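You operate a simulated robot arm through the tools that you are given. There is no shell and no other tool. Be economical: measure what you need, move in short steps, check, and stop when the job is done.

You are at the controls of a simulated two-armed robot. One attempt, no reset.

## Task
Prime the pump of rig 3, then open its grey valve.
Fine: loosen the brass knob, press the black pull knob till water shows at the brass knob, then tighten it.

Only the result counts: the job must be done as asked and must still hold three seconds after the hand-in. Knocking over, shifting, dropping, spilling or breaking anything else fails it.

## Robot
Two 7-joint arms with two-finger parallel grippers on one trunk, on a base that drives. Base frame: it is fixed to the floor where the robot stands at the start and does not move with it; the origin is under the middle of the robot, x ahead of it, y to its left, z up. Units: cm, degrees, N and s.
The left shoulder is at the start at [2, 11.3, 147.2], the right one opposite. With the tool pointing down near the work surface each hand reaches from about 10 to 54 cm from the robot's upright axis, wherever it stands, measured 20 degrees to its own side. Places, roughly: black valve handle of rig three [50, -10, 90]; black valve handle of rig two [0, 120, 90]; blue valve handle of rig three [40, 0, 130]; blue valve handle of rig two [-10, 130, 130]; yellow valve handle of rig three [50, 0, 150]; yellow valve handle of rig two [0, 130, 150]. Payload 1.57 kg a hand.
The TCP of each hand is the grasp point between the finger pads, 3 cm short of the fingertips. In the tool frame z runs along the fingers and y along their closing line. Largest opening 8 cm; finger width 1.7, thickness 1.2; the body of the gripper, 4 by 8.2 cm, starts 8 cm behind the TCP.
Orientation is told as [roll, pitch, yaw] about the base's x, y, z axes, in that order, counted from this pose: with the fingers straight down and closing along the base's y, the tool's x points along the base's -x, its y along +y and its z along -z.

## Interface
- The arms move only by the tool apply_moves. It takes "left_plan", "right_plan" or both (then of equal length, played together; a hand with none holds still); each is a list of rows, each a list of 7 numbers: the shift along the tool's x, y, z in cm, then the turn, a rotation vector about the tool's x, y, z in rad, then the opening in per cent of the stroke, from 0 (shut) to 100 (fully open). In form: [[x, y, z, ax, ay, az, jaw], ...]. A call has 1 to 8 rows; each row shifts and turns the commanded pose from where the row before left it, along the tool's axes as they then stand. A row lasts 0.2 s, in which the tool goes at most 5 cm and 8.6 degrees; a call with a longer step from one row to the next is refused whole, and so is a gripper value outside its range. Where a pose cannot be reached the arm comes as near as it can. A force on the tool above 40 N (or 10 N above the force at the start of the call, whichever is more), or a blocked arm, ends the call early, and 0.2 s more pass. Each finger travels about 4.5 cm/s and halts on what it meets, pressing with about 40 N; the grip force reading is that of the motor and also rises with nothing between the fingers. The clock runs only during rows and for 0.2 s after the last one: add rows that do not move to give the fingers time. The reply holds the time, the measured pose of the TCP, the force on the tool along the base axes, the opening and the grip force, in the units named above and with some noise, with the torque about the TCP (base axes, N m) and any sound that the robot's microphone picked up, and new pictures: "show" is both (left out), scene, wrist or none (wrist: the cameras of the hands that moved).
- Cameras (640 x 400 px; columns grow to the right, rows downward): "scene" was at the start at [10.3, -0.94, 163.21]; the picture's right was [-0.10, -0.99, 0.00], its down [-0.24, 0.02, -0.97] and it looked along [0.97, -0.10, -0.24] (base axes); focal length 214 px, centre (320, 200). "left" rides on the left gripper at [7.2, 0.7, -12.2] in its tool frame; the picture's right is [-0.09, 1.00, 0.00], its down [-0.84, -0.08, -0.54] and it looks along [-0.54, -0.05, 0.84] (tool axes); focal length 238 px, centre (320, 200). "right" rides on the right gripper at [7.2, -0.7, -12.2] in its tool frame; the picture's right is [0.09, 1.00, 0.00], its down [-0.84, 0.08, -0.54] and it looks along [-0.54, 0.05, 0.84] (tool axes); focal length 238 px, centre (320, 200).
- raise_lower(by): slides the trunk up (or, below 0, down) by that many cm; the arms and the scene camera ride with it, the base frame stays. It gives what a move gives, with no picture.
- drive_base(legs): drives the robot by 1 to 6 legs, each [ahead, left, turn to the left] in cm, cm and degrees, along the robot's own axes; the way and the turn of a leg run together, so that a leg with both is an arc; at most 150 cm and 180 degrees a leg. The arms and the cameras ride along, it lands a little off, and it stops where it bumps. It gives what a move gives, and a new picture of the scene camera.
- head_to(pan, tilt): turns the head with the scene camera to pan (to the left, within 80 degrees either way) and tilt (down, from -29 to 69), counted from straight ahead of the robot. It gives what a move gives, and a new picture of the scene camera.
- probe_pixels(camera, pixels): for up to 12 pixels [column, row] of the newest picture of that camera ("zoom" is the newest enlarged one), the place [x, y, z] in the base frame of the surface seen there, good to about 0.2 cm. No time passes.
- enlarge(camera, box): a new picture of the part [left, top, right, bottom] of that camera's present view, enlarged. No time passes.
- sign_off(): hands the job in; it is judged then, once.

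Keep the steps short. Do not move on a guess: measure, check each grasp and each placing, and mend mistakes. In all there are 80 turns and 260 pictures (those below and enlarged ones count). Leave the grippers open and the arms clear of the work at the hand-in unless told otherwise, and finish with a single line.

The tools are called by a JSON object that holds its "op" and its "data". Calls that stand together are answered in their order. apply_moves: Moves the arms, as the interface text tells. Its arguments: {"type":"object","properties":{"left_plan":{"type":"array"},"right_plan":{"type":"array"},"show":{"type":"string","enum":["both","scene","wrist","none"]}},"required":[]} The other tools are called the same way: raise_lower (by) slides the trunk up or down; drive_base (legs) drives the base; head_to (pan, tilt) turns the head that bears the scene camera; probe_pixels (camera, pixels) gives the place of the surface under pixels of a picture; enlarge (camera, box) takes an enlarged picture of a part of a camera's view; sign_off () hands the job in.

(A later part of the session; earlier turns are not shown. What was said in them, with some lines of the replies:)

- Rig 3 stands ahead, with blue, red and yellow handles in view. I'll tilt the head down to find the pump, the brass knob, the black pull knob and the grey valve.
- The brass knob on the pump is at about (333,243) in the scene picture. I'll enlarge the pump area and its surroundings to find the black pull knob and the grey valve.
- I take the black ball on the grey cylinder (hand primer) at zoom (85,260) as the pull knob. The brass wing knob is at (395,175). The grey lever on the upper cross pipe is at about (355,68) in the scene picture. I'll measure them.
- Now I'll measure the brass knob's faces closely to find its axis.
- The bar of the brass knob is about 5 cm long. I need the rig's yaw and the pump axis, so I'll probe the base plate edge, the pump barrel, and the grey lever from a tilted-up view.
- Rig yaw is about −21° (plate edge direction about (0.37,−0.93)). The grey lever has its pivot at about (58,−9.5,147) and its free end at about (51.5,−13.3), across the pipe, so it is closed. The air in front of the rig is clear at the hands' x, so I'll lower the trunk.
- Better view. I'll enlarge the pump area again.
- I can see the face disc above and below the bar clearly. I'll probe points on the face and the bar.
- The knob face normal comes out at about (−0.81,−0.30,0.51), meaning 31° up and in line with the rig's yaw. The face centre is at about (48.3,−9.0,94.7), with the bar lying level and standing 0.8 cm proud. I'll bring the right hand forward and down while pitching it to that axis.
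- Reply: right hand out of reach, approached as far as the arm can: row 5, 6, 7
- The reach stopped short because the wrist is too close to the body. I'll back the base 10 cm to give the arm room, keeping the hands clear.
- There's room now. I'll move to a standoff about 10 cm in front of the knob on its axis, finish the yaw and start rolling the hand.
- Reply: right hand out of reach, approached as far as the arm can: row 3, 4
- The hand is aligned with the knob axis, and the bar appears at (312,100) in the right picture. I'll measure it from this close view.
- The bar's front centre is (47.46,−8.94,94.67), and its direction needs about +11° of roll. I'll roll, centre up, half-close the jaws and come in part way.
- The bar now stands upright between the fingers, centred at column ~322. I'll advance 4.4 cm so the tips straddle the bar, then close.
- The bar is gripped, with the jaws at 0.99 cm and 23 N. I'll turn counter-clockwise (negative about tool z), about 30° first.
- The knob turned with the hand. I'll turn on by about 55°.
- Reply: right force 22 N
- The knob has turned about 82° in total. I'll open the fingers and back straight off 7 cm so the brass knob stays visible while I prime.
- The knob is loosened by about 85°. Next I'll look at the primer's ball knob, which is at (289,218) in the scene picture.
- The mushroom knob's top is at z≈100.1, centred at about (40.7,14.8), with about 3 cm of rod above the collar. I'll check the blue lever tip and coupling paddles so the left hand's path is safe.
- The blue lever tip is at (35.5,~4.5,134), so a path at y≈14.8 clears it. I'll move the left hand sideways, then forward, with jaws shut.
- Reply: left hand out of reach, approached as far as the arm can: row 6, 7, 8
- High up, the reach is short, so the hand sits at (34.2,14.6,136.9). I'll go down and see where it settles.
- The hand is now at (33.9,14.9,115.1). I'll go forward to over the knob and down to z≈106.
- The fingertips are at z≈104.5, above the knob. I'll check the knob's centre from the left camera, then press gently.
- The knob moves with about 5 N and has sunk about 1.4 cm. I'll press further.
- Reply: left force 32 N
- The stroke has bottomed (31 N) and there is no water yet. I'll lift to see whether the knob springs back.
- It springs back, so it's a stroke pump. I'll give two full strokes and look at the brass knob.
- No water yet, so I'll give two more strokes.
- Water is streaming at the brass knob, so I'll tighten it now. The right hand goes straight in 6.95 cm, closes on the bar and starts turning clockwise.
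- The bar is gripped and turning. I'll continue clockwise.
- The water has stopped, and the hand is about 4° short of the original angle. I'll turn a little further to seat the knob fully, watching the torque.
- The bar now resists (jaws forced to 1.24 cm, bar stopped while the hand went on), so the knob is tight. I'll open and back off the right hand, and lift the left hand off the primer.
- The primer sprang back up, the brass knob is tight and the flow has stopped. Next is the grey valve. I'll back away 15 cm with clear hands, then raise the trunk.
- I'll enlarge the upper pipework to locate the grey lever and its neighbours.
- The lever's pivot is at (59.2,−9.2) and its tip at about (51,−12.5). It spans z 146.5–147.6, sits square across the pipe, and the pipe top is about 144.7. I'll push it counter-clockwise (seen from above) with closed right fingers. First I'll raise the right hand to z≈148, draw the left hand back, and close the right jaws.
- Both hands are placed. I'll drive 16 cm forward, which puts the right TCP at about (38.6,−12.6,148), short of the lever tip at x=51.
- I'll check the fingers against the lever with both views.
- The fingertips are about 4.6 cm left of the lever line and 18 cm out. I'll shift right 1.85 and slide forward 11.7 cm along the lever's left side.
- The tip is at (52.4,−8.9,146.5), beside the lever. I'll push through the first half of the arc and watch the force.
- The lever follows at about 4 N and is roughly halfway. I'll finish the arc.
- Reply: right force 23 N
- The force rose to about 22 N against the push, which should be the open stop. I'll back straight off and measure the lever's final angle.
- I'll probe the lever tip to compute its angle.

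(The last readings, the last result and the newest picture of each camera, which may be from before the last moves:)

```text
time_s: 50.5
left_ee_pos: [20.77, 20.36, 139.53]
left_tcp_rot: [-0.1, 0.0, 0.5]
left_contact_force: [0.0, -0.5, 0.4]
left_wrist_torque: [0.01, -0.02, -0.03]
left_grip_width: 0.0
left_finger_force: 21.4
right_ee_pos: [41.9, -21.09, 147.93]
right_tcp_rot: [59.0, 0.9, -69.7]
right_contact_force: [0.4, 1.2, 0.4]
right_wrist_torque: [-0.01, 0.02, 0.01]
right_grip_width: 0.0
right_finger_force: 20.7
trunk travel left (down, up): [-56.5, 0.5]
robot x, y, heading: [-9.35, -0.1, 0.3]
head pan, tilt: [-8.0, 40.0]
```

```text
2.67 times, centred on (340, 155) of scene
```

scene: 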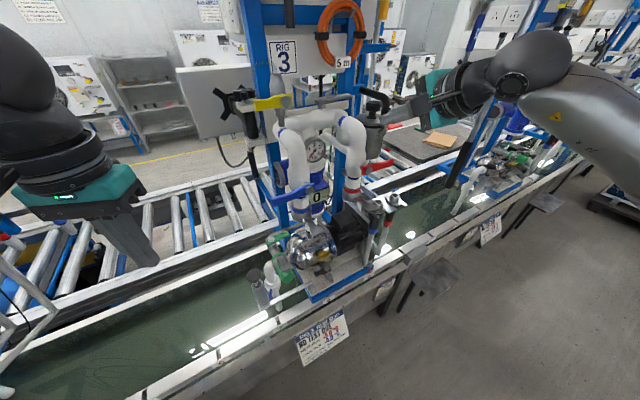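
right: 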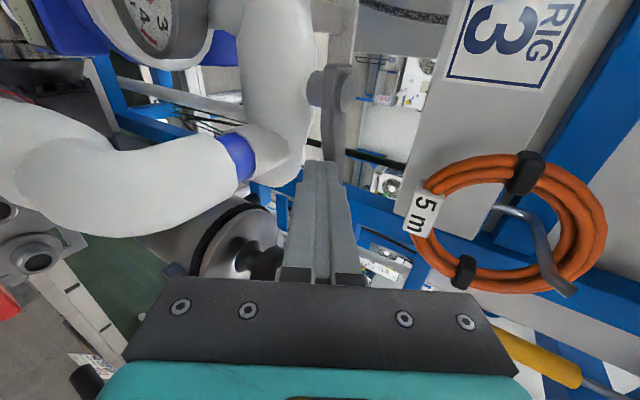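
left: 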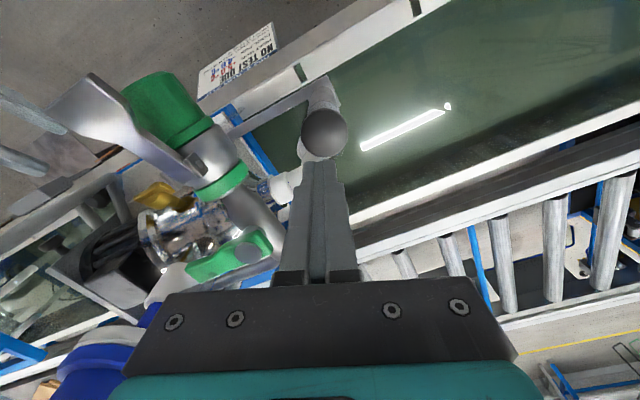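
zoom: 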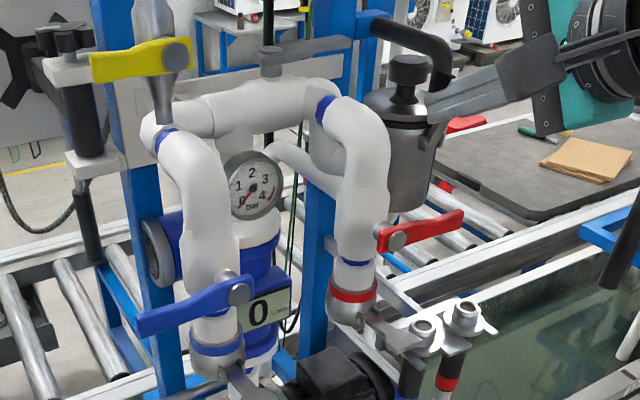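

The lever now points from (59.2,−9.2) to (62.1,−17.4), along the pipe and against its stop, so the valve is open. I'll drive back, open the grippers, and check the brass knob once more.

{"op": "drive_base", "data": {"legs": [[-15, 0, 0]]}}

{"op": "apply_moves", "data": {"left_plan": [[0, 0, 0, 0, 0, 0, 100], [0, 0, 0, 0, 0, 0, 100], [0, 0, 0, 0, 0, 0, 100], [0, 0, 0, 0, 0, 0, 100], [0, 0, 0, 0, 0, 0, 100]], "right_plan": [[0, 0, 0, 0, 0, 0, 100], [0, 0, 0, 0, 0, 0, 100], [0, 0, 0, 0, 0, 0, 100], [0, 0, 0, 0, 0, 0, 100], [0, 0, 0, 0, 0, 0, 100]], "show": "scene"}}

{"op": "enlarge", "data": {"camera": "scene", "box": [230, 120, 390, 220]}}

```text
time_s: 51.9
left_ee_pos: [6.01, 20.16, 139.44]
left_tcp_rot: [0.0, 0.0, 0.4]
left_contact_force: [-0.1, 0.8, -0.6]
left_wrist_torque: [0.02, -0.02, -0.01]
left_grip_width: 0.0
left_finger_force: 20.5
right_ee_pos: [26.97, -21.26, 147.88]
right_tcp_rot: [59.0, 0.9, -69.7]
right_contact_force: [-0.4, -0.1, 0.2]
right_wrist_torque: [0.02, 0.01, -0.02]
right_grip_width: 0.01
right_finger_force: 21.1
trunk travel left (down, up): [-56.5, 0.5]
robot x, y, heading: [-24.14, -0.15, 0.2]
head pan, tilt: [-8.0, 40.0]
```

scene: 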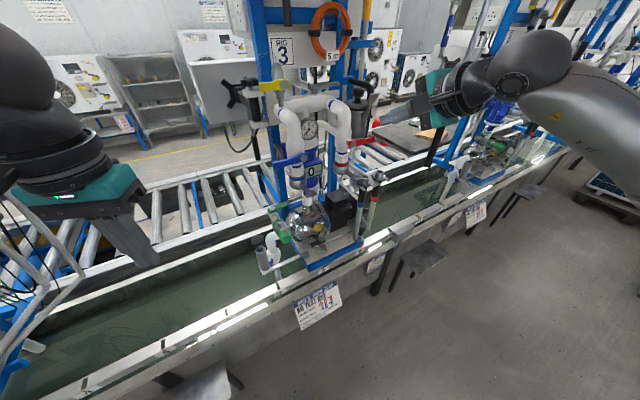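

```text
time_s: 53.1
left_ee_pos: [6.15, 20.24, 139.46]
left_tcp_rot: [-0.1, -0.2, 0.5]
left_contact_force: [0.5, -0.3, -0.5]
left_wrist_torque: [0.01, -0.01, 0.03]
left_grip_width: 8.02
left_finger_force: 0.1
right_ee_pos: [27.06, -21.39, 147.93]
right_tcp_rot: [59.0, 0.9, -69.7]
right_contact_force: [-0.2, -0.6, -0.5]
right_wrist_torque: [-0.02, 0.0, 0.0]
right_grip_width: 8.0
right_finger_force: 0.0
trunk travel left (down, up): [-56.5, 0.5]
robot x, y, heading: [-23.64, -0.54, 0.3]
head pan, tilt: [-8.0, 40.0]
```

scene: 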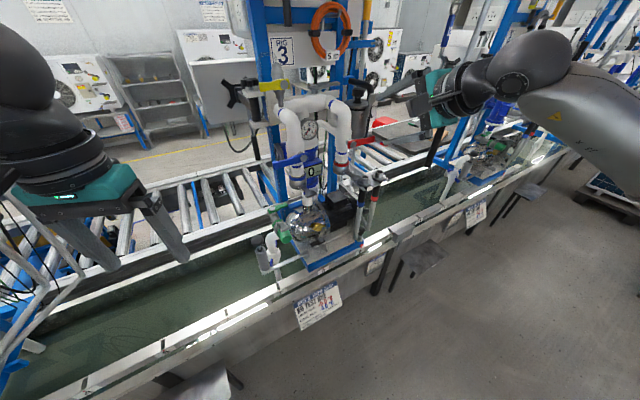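

```text
4.00 times, centred on (310, 170) of scene
```

zoom: 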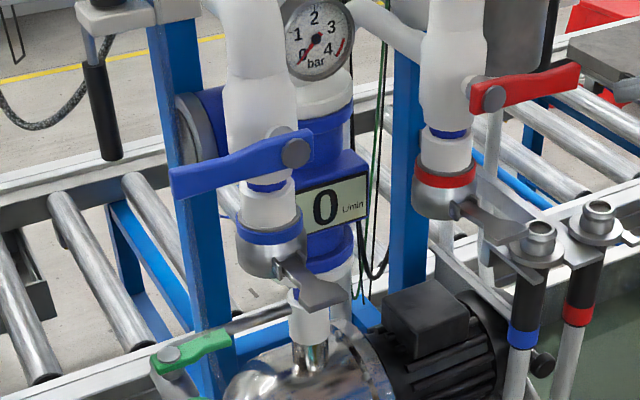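

One last look at the brass knob and the primer before handing in.

{"op": "enlarge", "data": {"camera": "scene", "box": [250, 190, 370, 265]}}

{"op": "enlarge", "data": {"camera": "scene", "box": [260, 60, 388, 140]}}

```text
5.33 times, centred on (310, 228) of scene
```

zoom: 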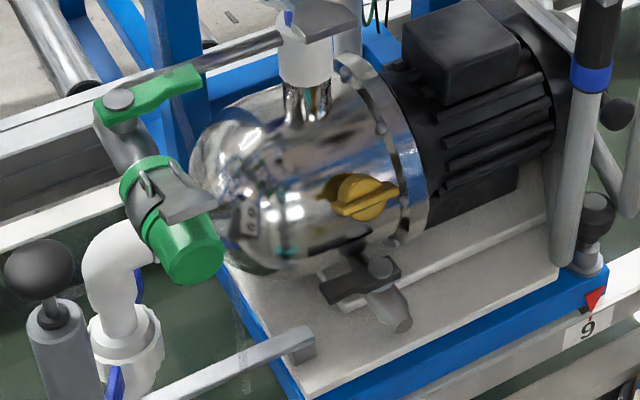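

```text
5.00 times, centred on (324, 100) of scene
```

zoom: 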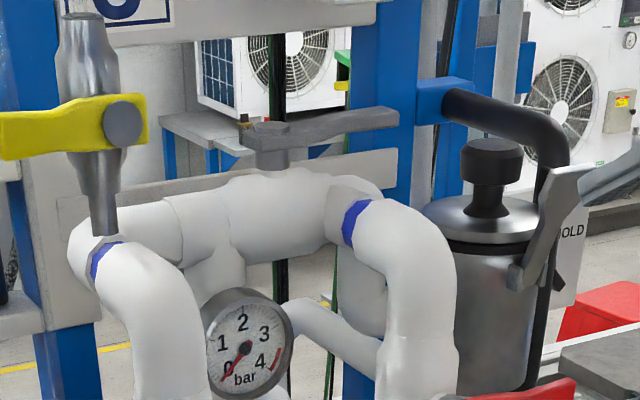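

The brass knob is tight with no leak, the primer is back up, the grey lever lies along the pipe, the grippers are open and the arms are clear. I'll hand it in.

{"op": "sign_off", "data": {}}

```text
The job is handed in.
```

Rig 3's pump is primed (water showed at the brass knob, which is tight again with no flow), and its grey valve is turned fully open.
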